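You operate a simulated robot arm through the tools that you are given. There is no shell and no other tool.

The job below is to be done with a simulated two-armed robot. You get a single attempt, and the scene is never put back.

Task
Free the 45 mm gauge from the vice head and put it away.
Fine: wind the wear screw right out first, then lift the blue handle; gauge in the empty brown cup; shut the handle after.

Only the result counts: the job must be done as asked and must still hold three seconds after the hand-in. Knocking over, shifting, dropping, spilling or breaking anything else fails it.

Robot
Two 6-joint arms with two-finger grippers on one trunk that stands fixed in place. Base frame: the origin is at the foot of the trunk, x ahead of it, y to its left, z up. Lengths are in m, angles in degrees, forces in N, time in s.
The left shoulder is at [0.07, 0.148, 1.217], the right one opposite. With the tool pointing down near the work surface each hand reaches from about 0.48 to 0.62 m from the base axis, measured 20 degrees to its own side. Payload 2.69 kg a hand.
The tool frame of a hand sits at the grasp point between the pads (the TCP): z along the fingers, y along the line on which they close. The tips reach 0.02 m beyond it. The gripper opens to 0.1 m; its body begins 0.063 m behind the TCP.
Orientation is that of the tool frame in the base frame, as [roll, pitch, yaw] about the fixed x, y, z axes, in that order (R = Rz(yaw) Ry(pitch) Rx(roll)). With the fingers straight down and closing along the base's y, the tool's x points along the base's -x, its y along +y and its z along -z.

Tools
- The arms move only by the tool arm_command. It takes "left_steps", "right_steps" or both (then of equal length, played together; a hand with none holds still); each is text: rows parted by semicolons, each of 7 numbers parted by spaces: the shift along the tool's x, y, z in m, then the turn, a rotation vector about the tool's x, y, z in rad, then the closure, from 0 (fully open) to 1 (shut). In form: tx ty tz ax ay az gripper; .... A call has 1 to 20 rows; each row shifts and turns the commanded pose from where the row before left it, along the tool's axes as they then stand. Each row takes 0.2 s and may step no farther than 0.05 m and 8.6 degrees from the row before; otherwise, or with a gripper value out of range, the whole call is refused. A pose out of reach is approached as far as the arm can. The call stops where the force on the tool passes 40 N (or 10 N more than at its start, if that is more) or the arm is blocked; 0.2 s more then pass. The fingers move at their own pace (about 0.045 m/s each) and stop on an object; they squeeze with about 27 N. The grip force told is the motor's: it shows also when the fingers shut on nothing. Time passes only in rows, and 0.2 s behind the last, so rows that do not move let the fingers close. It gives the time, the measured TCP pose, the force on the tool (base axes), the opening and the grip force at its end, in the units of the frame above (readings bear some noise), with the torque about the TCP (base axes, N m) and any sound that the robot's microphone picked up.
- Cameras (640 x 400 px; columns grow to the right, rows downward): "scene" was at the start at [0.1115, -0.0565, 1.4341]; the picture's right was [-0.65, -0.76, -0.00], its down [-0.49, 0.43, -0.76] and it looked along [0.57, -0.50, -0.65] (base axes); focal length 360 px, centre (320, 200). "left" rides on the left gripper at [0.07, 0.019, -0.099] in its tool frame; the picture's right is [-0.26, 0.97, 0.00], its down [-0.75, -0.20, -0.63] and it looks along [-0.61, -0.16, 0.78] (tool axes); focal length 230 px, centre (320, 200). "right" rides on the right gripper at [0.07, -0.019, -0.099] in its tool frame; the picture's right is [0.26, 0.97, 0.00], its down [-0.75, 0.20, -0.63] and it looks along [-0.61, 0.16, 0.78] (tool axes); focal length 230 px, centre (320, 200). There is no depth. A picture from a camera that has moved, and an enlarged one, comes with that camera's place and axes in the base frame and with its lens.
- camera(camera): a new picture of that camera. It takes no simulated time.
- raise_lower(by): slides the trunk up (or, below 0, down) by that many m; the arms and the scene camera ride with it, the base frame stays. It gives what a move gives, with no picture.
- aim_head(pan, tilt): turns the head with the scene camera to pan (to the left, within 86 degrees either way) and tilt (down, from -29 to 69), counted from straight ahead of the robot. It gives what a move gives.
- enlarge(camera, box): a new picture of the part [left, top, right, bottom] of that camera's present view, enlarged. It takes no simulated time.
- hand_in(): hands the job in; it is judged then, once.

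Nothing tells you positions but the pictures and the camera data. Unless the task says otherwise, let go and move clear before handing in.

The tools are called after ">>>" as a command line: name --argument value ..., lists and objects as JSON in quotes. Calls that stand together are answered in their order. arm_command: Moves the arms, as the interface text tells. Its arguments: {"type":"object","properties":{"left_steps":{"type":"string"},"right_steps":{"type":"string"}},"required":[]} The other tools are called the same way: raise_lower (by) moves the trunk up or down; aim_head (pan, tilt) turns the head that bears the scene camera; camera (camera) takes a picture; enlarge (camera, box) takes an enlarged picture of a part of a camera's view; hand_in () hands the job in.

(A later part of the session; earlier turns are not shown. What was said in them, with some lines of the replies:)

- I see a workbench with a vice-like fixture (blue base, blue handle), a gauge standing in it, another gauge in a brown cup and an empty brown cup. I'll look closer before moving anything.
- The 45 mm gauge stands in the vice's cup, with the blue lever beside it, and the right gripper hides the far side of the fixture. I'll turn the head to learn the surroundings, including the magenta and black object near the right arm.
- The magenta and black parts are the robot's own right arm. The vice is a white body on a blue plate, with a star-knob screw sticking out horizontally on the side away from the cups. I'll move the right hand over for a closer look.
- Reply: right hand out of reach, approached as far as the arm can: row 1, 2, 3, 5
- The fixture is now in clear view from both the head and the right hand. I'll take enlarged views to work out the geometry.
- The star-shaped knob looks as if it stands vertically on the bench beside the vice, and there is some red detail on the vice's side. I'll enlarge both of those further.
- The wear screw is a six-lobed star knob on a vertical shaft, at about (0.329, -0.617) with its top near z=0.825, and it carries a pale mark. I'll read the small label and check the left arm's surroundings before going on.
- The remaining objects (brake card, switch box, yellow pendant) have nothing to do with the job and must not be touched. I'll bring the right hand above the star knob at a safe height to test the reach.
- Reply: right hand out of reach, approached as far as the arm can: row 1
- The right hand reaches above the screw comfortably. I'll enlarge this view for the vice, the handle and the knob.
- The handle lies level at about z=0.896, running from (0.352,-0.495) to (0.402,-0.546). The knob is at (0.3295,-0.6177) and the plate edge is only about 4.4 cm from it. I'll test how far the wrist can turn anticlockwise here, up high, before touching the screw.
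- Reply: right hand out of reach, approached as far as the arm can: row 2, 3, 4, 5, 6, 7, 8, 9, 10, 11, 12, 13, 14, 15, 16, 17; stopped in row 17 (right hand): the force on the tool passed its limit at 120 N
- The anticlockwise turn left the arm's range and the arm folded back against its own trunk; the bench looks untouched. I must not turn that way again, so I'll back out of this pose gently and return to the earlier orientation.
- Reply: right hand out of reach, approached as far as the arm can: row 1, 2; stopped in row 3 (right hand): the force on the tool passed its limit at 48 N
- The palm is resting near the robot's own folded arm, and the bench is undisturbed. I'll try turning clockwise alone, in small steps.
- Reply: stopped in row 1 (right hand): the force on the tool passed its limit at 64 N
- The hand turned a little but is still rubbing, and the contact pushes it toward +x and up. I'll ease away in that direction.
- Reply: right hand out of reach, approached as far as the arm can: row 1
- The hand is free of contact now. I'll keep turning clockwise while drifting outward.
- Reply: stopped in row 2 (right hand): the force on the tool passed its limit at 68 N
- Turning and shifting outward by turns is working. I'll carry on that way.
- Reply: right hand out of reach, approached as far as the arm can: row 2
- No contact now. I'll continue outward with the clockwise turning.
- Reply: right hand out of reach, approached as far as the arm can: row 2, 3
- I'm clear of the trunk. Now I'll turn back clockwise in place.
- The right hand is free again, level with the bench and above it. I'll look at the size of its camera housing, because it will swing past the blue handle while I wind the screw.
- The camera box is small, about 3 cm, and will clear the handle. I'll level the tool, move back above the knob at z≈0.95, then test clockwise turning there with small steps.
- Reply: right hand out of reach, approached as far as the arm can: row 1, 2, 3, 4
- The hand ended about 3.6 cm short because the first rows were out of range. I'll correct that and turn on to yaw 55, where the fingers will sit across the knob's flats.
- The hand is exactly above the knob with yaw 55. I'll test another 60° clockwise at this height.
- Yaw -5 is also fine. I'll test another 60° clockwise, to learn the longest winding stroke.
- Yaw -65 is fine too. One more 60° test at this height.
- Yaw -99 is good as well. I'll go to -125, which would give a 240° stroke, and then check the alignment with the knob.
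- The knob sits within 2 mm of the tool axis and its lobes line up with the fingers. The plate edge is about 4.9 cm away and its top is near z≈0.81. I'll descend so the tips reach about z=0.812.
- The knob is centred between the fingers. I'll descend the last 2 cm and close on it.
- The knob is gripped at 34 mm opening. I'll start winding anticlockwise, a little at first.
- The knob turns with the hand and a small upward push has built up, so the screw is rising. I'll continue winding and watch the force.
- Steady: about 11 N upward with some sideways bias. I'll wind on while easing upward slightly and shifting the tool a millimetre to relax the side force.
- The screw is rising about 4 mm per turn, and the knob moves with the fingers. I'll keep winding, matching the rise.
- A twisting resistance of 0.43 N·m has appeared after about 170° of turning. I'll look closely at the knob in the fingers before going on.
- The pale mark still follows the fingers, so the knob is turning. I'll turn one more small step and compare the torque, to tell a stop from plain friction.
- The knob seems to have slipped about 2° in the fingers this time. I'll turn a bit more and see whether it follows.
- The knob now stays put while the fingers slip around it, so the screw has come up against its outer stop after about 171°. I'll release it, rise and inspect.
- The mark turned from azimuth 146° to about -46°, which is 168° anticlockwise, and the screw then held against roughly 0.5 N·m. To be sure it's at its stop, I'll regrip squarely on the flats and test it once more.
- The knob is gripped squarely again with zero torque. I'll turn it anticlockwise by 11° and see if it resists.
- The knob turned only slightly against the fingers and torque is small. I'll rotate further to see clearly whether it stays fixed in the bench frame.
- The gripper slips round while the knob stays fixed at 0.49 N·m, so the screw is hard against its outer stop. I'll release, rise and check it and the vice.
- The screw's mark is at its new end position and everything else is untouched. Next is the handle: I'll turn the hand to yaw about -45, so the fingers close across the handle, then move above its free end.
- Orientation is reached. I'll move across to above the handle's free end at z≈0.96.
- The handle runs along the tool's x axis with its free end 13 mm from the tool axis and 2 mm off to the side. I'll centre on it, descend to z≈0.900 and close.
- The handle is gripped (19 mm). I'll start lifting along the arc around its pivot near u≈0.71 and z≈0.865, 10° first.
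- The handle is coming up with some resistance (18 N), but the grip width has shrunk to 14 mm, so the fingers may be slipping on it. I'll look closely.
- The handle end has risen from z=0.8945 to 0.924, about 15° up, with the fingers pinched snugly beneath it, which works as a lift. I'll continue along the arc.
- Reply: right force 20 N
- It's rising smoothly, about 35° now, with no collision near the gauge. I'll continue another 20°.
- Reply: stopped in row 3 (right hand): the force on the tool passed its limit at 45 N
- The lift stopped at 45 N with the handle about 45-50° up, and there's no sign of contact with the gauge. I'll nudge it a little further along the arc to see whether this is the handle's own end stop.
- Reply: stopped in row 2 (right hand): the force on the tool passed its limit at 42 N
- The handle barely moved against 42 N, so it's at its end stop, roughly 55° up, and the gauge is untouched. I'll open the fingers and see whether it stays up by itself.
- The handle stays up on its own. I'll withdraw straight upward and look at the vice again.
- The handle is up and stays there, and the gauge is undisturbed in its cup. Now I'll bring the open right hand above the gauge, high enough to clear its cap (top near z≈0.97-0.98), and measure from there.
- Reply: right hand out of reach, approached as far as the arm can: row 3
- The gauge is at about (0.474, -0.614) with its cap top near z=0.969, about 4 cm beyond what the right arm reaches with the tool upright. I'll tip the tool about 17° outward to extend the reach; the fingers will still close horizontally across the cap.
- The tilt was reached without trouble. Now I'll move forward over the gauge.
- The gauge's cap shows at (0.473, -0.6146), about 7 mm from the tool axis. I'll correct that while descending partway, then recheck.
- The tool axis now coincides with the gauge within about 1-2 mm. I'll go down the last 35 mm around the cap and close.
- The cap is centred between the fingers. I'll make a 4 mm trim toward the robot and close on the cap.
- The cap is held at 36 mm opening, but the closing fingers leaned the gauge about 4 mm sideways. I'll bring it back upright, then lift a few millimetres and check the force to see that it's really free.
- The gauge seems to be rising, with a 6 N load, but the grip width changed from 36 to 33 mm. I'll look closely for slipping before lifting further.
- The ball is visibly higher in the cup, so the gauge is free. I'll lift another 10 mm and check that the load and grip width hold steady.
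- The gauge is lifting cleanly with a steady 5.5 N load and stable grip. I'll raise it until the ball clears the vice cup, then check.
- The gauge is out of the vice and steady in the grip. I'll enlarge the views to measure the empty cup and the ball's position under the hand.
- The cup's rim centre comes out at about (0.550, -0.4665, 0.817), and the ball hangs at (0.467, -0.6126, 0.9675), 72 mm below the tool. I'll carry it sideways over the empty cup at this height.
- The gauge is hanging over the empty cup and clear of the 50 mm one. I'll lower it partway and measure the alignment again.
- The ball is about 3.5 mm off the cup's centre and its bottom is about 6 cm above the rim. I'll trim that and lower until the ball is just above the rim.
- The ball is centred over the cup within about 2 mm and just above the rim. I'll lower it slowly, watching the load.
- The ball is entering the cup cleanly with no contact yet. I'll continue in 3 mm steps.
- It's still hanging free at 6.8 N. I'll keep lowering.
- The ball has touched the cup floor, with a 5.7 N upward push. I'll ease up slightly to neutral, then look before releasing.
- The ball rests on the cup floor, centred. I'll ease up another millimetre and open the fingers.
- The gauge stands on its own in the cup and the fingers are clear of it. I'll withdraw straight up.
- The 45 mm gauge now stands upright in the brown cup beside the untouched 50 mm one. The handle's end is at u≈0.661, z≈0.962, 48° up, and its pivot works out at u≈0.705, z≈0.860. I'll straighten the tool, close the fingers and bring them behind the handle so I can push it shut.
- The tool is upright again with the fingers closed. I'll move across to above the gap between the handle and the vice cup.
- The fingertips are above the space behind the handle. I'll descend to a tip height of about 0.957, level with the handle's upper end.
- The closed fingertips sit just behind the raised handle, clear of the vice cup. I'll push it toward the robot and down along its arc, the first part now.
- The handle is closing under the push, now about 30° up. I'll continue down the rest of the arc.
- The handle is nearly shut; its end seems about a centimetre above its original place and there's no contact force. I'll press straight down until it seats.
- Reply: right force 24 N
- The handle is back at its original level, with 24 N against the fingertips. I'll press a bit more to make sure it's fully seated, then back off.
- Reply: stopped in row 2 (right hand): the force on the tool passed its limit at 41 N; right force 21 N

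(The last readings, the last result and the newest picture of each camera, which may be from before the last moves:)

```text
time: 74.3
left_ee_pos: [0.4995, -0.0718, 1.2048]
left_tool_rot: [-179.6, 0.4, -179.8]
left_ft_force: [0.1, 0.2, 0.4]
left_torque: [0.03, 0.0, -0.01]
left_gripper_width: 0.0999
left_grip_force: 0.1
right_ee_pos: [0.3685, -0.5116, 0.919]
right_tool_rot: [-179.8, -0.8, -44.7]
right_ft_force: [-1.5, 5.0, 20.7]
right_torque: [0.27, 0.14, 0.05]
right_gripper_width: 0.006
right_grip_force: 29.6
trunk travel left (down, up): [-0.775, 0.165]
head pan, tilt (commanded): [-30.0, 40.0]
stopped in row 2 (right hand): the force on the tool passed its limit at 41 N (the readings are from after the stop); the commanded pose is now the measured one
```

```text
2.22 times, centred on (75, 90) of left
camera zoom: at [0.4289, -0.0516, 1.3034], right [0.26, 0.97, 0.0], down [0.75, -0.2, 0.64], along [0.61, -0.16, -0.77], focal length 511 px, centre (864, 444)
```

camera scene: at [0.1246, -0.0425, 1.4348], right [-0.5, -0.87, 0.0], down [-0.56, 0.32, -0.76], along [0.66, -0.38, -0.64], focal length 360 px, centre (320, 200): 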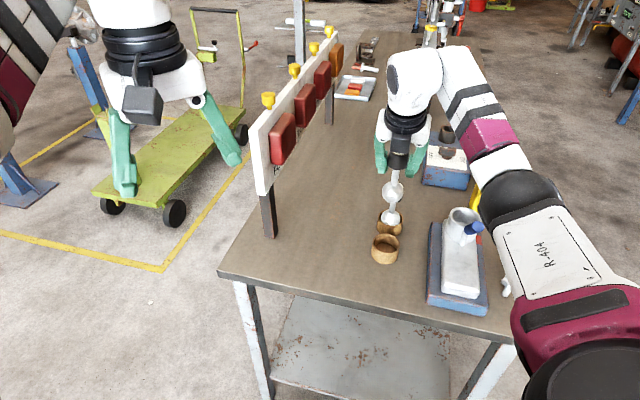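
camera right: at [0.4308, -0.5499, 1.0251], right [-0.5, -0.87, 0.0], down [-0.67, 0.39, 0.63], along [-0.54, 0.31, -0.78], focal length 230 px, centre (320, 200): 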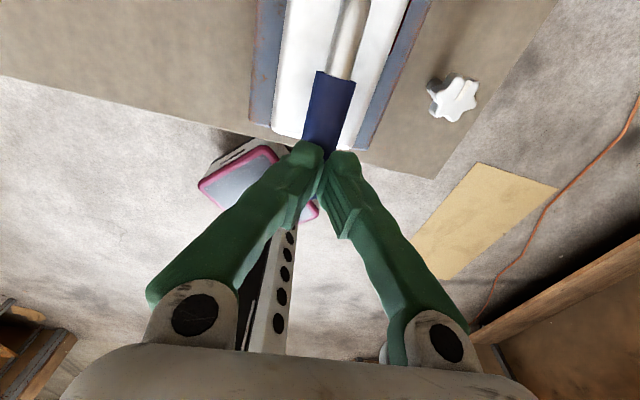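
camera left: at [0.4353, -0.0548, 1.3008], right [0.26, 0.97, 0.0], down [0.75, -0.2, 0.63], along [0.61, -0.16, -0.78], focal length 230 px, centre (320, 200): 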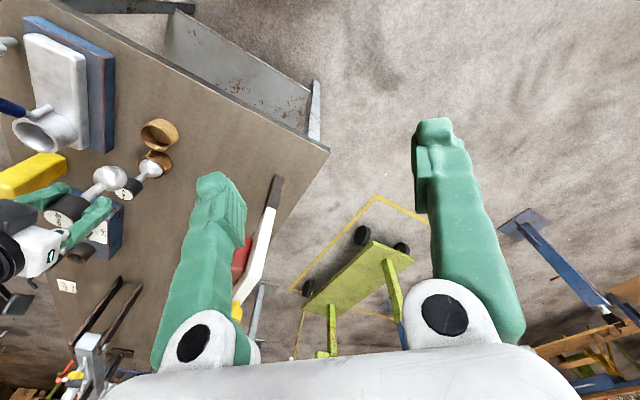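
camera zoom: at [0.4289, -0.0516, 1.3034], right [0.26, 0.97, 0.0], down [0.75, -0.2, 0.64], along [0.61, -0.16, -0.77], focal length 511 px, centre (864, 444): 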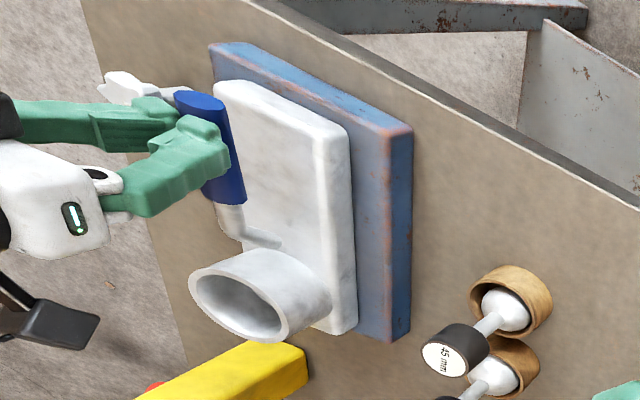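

The handle is firmly seated; it took 41 N at the stop. I'll open the fingers slightly so they can't drag it, and withdraw straight up.

>>> arm_command --right_steps "0 0 -0.002 0 0 0 0.6; 0 0 0 0 0 0 0.6; 0 0 0 0 0 0 0.5; 0 0 -0.01 0 0 0 0.5; 0 0 -0.03 0 0 0 0.5; 0 0 -0.045 0 0 0 0.5; 0 0 -0.045 0 0 0 0.5; 0 0 0 0 0 0 0.5"

>>> enlarge --camera "scene" --box '[420, 170, 540, 320]'

>>> enlarge --camera "left" --box '[0, 0, 180, 200]'

>>> camera --camera "right"

```text
time: 76.2
left_ee_pos: [0.503, -0.0761, 1.2014]
left_tool_rot: [-180.0, 0.2, -179.8]
left_ft_force: [-0.9, 0.3, -0.1]
left_torque: [0.03, -0.02, -0.01]
left_gripper_width: 0.1
left_grip_force: 0.1
right_ee_pos: [0.3688, -0.512, 1.049]
right_tool_rot: [-179.9, -0.5, -44.9]
right_ft_force: [0.2, -0.3, -0.1]
right_torque: [0.03, -0.03, 0.0]
right_gripper_width: 0.0498
right_grip_force: 0.0
trunk travel left (down, up): [-0.775, 0.165]
head pan, tilt (commanded): [-30.0, 40.0]
```

```text
2.67 times, centred on (480, 245) of scene
camera zoom: at [0.1214, -0.0441, 1.4351], right [-0.5, -0.87, 0.0], down [-0.56, 0.32, -0.77], along [0.66, -0.38, -0.64], focal length 961 px, centre (-107, 80)
```

zoom: 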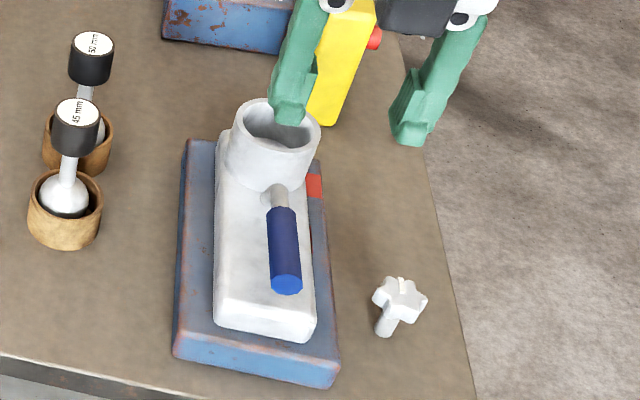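

```text
2.00 times, centred on (90, 100) of left
camera zoom: at [0.4322, -0.0564, 1.3021], right [0.26, 0.97, 0.0], down [0.75, -0.2, 0.63], along [0.61, -0.16, -0.78], focal length 460 px, centre (780, 400)
```

zoom: 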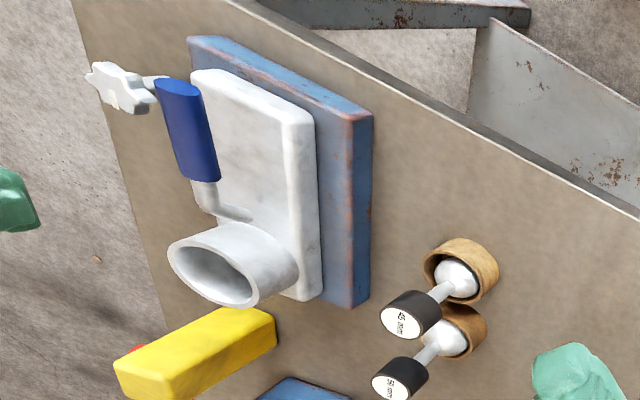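

```text
taken
camera right: at [0.4318, -0.5478, 1.1493], right [-0.5, -0.87, 0.0], down [-0.68, 0.39, 0.62], along [-0.54, 0.31, -0.78], focal length 230 px, centre (320, 200)
```

right: 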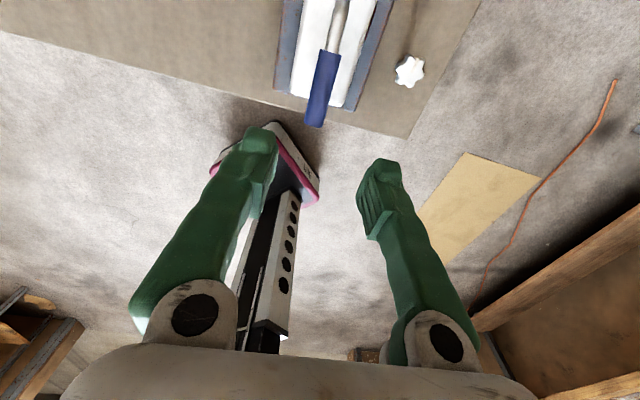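

The handle is back at exactly its original shut position, the gauge stands upright in the brown cup, and the screw stays wound out. I'll move the hand a bit further away and make a last check of the whole bench.

>>> arm_command --right_steps "-0.03 0 -0.03 0 0 0 0.5; -0.03 0 -0.02 0 0 0 0.5; 0 0 0 0 0 0 0.5; 0 0 0 0 0 0 0.5; 0 0 0 0 0 0 0.5"

>>> camera --camera "scene"

>>> enlarge --camera "scene" --box '[355, 160, 435, 270]'

>>> enlarge --camera "scene" --box '[480, 260, 540, 310]'

>>> enlarge --camera "scene" --box '[410, 80, 520, 220]'

```text
time: 77.3
left_ee_pos: [0.5023, -0.0745, 1.2035]
left_tool_rot: [-179.8, 0.2, -180.0]
left_ft_force: [-0.2, 0.2, 0.4]
left_torque: [0.0, 0.01, 0.01]
left_gripper_width: 0.1001
left_grip_force: 0.1
right_ee_pos: [0.3366, -0.4611, 1.0937]
right_tool_rot: [-180.0, -0.5, -44.9]
right_ft_force: [-0.7, -0.1, 0.9]
right_torque: [-0.02, 0.0, -0.01]
right_gripper_width: 0.05
right_grip_force: 0.1
right hand out of reach, approached as far as the arm can: row 2
trunk travel left (down, up): [-0.775, 0.165]
head pan, tilt (commanded): [-30.0, 40.0]
```

```text
taken
camera scene: at [0.1202, -0.0425, 1.4353], right [-0.5, -0.87, 0.0], down [-0.56, 0.32, -0.77], along [0.66, -0.38, -0.64], focal length 360 px, centre (320, 200)
```

scene: 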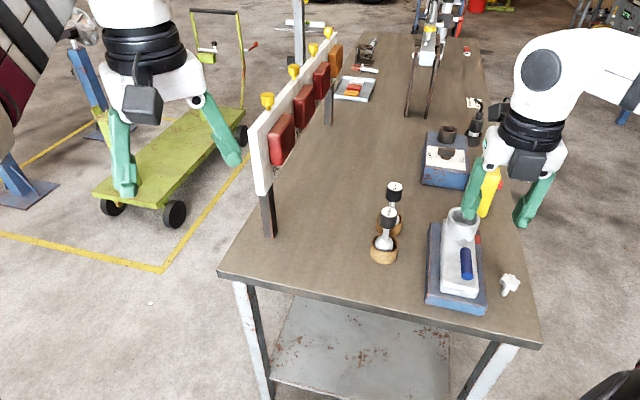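

```text
3.64 times, centred on (395, 215) of scene
camera zoom: at [0.1202, -0.0425, 1.4353], right [-0.5, -0.87, 0.0], down [-0.56, 0.32, -0.77], along [0.66, -0.38, -0.64], focal length 1310 px, centre (47, 146)
```

zoom: 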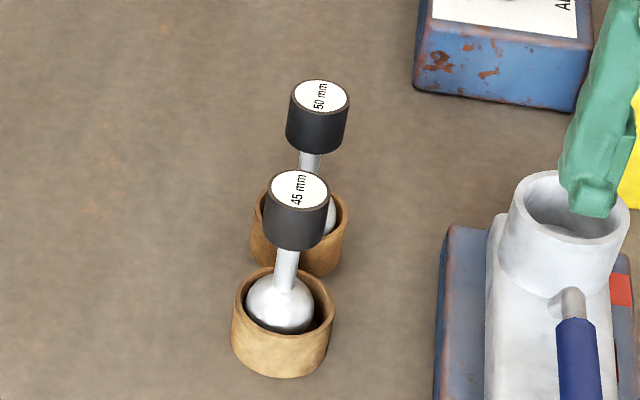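

```text
8.00 times, centred on (510, 285) of scene
camera zoom: at [0.1202, -0.0425, 1.4353], right [-0.5, -0.87, 0.0], down [-0.56, 0.32, -0.77], along [0.66, -0.38, -0.64], focal length 2882 px, centre (-1200, -480)
```

zoom: 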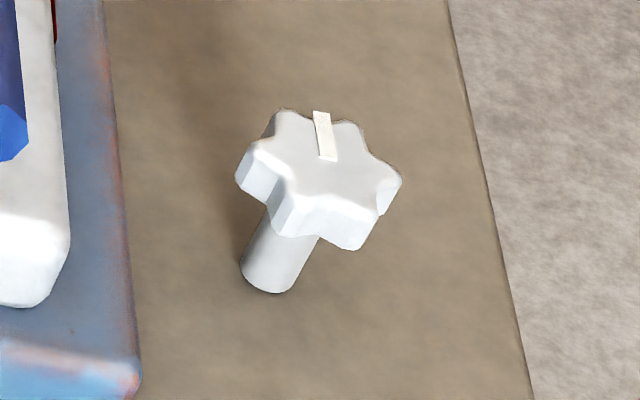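

```text
2.86 times, centred on (465, 150) of scene
camera zoom: at [0.1202, -0.0425, 1.4353], right [-0.5, -0.87, 0.0], down [-0.56, 0.32, -0.77], along [0.66, -0.38, -0.64], focal length 1029 px, centre (-94, 343)
```

zoom: 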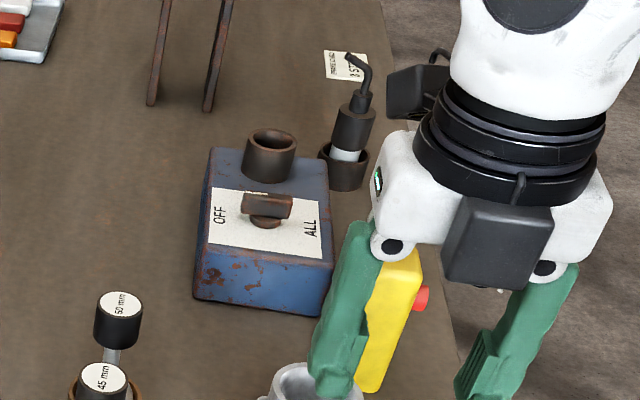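

Everything checks out. The wear screw is wound out to its stop, the 45 mm gauge stands upright in the brown cup, and the handle is shut. The 50 mm gauge, switch box, pendant and card are untouched, and both hands are clear and empty, so I'm handing in.

>>> hand_in

```text
The job is handed in.
```

The 45 mm gauge is out of the vice head and standing upright in the brown cup that was empty. I've handed the job in, but no verdict came back with the hand-in.

- **Wear screw:** I wound it anticlockwise about 168° until it came up against a stop. I gripped it a second time and it still would not turn against about 0.5 N·m, so I took that as fully out. I left it wound out.
- **Blue handle:** I lifted it about 48° to its end stop, and it stayed up while I took the gauge out. Afterwards I pressed it down until it seated, and it is back in its original shut position.
- **Gauge:** It came out of the vice freely, with no sign of being held, and stands beside the 50 mm gauge.

Early on, while I was testing how far the wrist could turn, the right arm folded back and pressed against the robot's own body with up to 120 N. It touched nothing on the bench, and I backed it out before going on.

In the last pictures the 50 mm gauge, switch box, yellow pendant and brake card look undisturbed. Both hands are empty and clear of the bench.
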